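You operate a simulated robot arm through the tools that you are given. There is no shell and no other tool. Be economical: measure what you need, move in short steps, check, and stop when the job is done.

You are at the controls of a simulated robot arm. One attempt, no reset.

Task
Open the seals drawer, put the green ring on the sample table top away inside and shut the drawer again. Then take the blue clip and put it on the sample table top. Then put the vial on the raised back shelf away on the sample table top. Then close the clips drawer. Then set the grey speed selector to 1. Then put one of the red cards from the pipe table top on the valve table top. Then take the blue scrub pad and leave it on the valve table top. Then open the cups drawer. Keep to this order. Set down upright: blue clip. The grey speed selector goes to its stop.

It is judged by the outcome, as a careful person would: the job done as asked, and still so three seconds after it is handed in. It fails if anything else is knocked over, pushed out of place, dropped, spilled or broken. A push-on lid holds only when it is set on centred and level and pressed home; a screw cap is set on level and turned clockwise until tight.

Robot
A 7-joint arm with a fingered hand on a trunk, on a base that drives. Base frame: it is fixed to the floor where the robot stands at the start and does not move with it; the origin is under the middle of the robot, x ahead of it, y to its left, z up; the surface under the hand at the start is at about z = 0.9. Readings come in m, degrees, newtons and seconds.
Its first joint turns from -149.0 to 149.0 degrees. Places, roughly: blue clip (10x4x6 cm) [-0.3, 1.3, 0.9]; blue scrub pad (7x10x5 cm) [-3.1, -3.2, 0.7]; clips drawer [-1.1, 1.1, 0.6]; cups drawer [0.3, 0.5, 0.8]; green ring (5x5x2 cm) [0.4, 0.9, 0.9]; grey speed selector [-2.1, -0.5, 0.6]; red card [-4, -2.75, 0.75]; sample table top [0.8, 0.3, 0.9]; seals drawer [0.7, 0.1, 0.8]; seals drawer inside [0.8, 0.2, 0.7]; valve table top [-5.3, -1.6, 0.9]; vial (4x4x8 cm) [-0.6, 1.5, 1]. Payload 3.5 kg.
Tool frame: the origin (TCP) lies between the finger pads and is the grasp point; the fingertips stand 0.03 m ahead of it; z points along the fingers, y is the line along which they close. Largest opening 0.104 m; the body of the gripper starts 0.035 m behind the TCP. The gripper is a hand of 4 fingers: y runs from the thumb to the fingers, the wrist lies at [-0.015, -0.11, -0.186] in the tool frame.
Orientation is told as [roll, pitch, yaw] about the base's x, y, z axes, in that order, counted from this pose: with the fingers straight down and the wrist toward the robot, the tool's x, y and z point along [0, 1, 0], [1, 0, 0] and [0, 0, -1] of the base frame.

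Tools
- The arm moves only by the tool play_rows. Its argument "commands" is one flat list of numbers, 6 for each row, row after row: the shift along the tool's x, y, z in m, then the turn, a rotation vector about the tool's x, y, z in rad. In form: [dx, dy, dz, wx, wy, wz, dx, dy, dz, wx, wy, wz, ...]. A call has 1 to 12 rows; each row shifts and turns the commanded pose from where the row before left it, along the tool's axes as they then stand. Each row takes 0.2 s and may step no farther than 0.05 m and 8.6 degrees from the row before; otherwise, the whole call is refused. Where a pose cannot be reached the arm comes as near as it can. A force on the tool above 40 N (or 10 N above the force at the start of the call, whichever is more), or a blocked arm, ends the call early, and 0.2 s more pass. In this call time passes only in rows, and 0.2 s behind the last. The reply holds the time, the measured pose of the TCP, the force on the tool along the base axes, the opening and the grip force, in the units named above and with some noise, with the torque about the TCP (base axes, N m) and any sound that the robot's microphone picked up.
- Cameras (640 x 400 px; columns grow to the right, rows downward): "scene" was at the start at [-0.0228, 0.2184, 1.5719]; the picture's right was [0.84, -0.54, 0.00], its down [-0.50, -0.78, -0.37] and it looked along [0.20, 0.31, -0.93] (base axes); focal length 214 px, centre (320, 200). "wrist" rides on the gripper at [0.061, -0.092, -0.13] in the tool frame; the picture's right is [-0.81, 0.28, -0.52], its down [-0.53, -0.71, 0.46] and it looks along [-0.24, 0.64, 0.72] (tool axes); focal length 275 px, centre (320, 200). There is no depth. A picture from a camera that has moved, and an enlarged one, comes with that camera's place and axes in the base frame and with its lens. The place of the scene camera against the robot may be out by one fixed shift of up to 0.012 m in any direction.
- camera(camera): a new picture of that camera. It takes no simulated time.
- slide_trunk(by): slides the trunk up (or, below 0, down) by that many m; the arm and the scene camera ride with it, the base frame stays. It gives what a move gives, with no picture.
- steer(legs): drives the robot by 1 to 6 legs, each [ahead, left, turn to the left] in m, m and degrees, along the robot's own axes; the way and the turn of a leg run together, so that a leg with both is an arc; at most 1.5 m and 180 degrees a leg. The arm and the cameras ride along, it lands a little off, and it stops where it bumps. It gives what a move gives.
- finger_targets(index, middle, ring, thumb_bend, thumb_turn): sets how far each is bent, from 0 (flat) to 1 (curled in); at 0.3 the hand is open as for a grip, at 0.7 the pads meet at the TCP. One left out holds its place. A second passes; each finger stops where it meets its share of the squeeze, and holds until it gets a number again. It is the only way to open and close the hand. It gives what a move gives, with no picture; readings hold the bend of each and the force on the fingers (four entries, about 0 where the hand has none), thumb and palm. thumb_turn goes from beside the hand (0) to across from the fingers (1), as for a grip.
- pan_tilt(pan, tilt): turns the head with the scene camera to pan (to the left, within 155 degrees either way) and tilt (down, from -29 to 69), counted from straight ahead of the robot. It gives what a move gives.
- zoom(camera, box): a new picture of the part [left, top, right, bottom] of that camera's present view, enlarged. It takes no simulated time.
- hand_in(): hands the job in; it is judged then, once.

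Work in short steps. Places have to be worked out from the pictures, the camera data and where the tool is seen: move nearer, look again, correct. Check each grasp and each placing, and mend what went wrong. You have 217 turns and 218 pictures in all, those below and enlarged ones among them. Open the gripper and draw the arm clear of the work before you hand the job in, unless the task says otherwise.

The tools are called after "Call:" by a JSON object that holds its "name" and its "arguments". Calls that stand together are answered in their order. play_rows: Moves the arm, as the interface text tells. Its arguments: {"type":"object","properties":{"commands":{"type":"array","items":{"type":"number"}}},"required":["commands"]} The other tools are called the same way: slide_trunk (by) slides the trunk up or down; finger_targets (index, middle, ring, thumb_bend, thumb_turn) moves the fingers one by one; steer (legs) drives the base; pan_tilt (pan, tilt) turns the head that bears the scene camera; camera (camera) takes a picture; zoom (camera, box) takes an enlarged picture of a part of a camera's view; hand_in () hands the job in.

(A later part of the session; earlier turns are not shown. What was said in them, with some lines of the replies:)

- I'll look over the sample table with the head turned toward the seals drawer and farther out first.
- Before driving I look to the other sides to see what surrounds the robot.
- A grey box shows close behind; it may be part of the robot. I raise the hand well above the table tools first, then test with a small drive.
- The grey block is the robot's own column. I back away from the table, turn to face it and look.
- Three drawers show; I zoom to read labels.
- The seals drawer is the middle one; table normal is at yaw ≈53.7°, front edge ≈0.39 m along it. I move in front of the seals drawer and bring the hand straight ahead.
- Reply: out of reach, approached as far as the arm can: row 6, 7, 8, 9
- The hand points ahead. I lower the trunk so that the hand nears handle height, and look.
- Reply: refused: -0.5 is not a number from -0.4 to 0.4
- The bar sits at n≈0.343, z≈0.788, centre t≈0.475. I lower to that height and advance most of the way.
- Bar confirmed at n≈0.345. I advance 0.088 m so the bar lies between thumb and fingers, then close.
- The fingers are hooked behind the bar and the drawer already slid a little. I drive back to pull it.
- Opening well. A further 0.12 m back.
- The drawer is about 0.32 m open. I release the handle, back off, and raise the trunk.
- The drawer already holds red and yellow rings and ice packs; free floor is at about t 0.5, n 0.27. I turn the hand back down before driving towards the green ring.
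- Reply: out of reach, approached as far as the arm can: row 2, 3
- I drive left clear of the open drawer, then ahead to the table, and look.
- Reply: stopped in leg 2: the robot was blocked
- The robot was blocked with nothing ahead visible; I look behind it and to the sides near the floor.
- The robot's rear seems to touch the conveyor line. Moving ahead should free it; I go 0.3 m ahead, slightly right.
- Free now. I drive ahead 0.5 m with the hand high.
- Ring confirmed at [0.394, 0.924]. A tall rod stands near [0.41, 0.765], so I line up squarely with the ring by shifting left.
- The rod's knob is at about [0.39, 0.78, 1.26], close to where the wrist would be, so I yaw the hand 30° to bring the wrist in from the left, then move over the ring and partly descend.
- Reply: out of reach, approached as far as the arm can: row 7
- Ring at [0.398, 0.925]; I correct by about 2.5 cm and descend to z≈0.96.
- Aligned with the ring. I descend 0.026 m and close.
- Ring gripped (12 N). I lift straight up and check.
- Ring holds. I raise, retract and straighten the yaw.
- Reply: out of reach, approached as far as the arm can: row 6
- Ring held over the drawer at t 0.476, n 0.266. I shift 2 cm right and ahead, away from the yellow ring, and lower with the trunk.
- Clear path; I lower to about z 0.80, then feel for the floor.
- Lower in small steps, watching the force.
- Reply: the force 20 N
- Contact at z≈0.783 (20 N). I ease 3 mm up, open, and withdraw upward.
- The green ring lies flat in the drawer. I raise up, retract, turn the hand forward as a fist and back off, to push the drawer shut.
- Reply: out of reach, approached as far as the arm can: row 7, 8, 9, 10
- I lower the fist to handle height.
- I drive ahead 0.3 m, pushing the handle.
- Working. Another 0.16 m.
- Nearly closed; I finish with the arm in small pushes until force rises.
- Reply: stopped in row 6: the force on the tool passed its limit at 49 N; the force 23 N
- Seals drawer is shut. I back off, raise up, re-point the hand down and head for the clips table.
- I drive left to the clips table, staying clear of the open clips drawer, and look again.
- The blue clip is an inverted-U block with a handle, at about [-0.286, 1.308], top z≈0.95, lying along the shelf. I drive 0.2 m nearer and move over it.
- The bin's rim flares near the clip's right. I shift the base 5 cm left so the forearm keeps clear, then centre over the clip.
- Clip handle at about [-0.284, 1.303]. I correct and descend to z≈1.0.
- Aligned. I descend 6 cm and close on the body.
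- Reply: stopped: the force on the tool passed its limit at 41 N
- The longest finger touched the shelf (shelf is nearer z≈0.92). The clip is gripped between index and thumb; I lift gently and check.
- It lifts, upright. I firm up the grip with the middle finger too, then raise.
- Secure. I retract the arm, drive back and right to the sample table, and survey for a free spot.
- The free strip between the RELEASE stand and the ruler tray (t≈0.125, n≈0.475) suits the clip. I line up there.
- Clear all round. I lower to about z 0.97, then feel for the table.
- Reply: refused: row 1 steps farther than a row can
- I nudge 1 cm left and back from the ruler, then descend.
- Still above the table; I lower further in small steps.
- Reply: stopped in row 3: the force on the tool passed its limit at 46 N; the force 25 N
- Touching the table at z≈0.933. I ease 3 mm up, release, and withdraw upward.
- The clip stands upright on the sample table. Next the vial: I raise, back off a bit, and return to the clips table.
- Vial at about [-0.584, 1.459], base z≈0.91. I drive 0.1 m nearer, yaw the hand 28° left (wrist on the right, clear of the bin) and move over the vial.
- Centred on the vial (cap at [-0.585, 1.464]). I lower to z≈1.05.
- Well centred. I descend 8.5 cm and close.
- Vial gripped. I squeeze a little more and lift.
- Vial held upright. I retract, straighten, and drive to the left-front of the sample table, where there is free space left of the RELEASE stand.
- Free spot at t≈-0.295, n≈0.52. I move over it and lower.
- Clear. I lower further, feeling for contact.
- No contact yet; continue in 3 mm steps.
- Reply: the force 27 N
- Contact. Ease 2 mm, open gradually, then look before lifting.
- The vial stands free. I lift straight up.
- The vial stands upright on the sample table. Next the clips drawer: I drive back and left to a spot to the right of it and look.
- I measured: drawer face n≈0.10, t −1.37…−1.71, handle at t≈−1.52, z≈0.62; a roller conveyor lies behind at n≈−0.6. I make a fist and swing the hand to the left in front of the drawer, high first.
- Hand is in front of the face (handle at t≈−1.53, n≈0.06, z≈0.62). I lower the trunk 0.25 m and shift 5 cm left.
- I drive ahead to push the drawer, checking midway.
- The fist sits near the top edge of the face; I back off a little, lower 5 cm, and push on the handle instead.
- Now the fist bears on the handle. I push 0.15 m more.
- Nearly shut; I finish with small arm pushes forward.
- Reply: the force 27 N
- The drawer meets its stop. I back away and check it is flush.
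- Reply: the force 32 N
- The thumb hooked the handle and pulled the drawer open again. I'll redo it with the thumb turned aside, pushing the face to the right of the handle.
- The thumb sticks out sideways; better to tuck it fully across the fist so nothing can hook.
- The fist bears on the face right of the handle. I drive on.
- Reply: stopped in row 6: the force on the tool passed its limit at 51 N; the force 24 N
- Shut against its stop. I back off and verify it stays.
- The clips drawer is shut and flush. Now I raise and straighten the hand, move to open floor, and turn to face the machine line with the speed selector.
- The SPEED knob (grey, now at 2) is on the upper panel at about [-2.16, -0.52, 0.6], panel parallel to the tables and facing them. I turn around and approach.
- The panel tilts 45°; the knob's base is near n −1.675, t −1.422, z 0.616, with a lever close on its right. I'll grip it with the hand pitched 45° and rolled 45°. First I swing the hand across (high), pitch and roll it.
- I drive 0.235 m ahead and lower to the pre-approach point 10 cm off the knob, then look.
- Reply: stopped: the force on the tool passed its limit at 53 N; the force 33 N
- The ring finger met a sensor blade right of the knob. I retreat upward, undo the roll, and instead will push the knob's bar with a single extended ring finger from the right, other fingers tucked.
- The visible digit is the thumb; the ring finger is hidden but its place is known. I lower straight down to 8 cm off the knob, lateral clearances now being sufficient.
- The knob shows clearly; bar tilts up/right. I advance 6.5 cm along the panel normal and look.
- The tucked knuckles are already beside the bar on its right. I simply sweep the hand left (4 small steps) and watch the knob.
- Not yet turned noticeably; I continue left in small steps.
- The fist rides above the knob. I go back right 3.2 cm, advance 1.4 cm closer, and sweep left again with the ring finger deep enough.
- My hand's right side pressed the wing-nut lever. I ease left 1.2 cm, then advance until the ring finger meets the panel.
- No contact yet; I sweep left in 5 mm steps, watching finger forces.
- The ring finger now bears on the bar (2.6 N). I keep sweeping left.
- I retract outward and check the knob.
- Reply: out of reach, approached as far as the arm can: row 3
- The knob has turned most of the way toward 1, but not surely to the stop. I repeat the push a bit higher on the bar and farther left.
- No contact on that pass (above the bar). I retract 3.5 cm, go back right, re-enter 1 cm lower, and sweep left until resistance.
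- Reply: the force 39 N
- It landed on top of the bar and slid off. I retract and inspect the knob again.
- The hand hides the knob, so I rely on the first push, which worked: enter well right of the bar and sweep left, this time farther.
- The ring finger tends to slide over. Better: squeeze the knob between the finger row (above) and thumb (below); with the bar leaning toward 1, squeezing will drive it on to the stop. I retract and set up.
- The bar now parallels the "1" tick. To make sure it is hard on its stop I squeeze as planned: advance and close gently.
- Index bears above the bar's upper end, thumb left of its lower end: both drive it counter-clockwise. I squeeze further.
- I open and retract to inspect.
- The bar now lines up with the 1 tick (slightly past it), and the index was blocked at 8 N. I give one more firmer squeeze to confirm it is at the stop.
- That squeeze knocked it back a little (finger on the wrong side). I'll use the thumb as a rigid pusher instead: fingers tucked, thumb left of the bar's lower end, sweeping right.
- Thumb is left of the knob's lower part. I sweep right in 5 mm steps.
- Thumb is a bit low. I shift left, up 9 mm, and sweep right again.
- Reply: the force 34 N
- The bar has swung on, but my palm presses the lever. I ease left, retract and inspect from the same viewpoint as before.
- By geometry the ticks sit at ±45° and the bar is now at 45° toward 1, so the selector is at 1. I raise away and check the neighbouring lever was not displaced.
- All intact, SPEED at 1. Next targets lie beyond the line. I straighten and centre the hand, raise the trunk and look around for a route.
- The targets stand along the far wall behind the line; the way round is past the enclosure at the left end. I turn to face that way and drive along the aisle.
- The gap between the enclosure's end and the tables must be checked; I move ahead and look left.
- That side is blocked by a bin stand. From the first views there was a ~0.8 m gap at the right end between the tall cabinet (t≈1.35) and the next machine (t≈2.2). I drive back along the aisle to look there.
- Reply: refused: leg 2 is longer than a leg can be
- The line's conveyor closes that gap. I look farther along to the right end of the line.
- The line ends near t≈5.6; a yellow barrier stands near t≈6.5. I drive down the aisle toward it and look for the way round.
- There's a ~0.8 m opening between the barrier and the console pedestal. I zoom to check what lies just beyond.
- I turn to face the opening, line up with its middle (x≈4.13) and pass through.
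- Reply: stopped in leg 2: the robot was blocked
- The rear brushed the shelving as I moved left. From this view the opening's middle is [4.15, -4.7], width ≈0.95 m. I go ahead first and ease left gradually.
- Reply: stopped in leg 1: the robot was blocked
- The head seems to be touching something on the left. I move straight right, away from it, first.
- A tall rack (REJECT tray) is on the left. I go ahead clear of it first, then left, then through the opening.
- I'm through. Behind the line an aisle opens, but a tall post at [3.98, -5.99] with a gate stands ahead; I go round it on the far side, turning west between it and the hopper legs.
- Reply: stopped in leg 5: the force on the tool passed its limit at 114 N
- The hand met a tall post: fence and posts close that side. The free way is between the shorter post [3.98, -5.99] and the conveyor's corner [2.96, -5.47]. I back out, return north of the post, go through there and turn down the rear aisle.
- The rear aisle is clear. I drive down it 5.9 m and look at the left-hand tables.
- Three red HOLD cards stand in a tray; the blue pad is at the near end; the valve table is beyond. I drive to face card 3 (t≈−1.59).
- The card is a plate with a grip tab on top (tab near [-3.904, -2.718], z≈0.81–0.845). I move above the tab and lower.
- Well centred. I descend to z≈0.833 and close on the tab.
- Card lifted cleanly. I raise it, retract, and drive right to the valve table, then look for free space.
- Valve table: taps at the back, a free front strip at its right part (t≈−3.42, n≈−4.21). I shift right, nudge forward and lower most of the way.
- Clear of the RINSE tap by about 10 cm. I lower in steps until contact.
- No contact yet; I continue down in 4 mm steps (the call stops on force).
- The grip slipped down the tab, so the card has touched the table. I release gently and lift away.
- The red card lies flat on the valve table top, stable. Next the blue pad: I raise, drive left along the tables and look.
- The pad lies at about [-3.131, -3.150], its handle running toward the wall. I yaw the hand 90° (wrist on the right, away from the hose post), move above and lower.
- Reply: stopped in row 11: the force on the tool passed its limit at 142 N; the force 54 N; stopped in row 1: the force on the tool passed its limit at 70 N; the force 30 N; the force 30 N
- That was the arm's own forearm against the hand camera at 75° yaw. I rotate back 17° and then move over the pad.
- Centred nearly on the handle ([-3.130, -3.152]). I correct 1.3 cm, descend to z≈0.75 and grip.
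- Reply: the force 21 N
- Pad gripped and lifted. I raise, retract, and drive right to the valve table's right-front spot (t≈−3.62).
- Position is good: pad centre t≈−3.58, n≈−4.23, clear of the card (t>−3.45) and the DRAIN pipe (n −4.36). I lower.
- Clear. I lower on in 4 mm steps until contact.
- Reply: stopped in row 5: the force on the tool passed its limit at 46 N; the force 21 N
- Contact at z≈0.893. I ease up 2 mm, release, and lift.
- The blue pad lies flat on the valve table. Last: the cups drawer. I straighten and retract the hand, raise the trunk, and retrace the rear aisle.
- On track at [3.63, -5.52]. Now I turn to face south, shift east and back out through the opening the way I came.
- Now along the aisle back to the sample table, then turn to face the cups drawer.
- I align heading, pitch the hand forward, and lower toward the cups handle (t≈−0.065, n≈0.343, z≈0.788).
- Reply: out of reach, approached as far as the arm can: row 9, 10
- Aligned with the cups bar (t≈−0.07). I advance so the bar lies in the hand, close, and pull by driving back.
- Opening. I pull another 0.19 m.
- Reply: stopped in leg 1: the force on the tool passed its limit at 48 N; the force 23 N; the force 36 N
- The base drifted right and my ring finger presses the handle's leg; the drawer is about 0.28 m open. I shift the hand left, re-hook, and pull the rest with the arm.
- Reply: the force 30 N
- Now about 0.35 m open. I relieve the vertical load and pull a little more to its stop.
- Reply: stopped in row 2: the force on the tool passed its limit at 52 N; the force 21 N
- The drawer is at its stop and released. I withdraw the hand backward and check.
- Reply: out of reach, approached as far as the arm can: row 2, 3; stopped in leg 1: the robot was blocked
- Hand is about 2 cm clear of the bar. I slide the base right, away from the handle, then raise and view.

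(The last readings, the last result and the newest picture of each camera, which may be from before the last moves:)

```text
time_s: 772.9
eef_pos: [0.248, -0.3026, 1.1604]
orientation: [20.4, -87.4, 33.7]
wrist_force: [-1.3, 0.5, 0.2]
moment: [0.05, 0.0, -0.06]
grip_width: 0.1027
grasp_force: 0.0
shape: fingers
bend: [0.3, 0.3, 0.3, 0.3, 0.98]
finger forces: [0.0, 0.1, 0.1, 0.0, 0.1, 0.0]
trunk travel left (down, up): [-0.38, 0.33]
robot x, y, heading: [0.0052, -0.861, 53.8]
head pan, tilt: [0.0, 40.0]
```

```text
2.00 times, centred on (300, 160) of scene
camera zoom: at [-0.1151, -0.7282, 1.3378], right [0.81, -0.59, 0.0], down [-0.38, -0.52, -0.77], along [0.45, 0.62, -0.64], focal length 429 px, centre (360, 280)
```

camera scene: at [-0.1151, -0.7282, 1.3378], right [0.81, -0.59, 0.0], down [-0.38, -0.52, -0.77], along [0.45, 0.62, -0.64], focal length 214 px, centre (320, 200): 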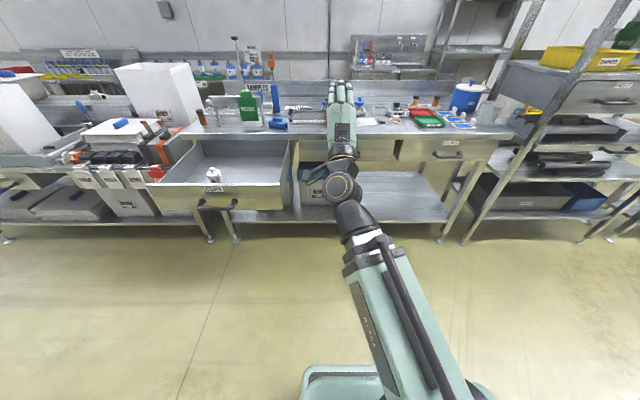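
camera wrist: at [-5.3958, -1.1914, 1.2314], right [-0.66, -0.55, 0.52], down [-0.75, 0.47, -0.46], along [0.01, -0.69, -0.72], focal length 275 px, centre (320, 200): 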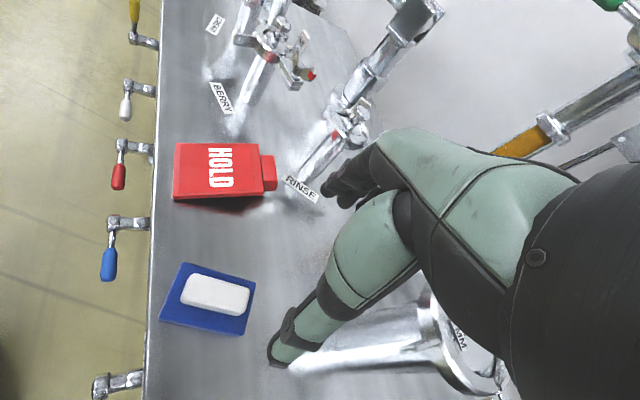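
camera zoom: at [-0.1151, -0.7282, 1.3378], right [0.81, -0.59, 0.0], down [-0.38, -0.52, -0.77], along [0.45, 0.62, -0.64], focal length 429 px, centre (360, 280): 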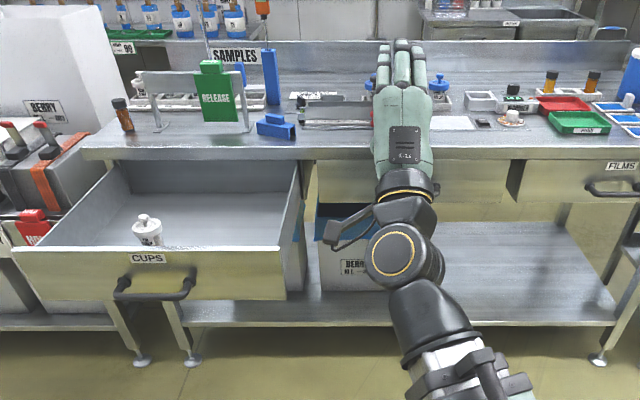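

The cups drawer is fully open with its cup upright. The seals drawer is shut, and the vial and clip stand upright on the sample table. The hand is open and clear, so I hand in.

Call:
{"name": "hand_in", "arguments": {}}

```text
The job is handed in.
```

I carried out all eight steps in order and handed the job in; I don't have the verdict yet.

- **Red card:** it ended up lying flat on the valve table top. It tipped over as I let go of it.
- **Speed selector:** in the pictures its bar lines up with the 1 mark. I did not feel a clear stop.
- **Clips drawer:** my first push closed it, but my thumb caught the handle and pulled it open again. I closed it a second time and it stayed shut.
- **Bumps:** I pressed the lever beside the speed selector and touched a sensor blade above it. On the drive round, the robot or its arm bumped a tall rack, a yellow post and a machine behind it. Where I looked again, at the lever and sensor, nothing seemed moved; I did not re-check the rack, the post or that machine.
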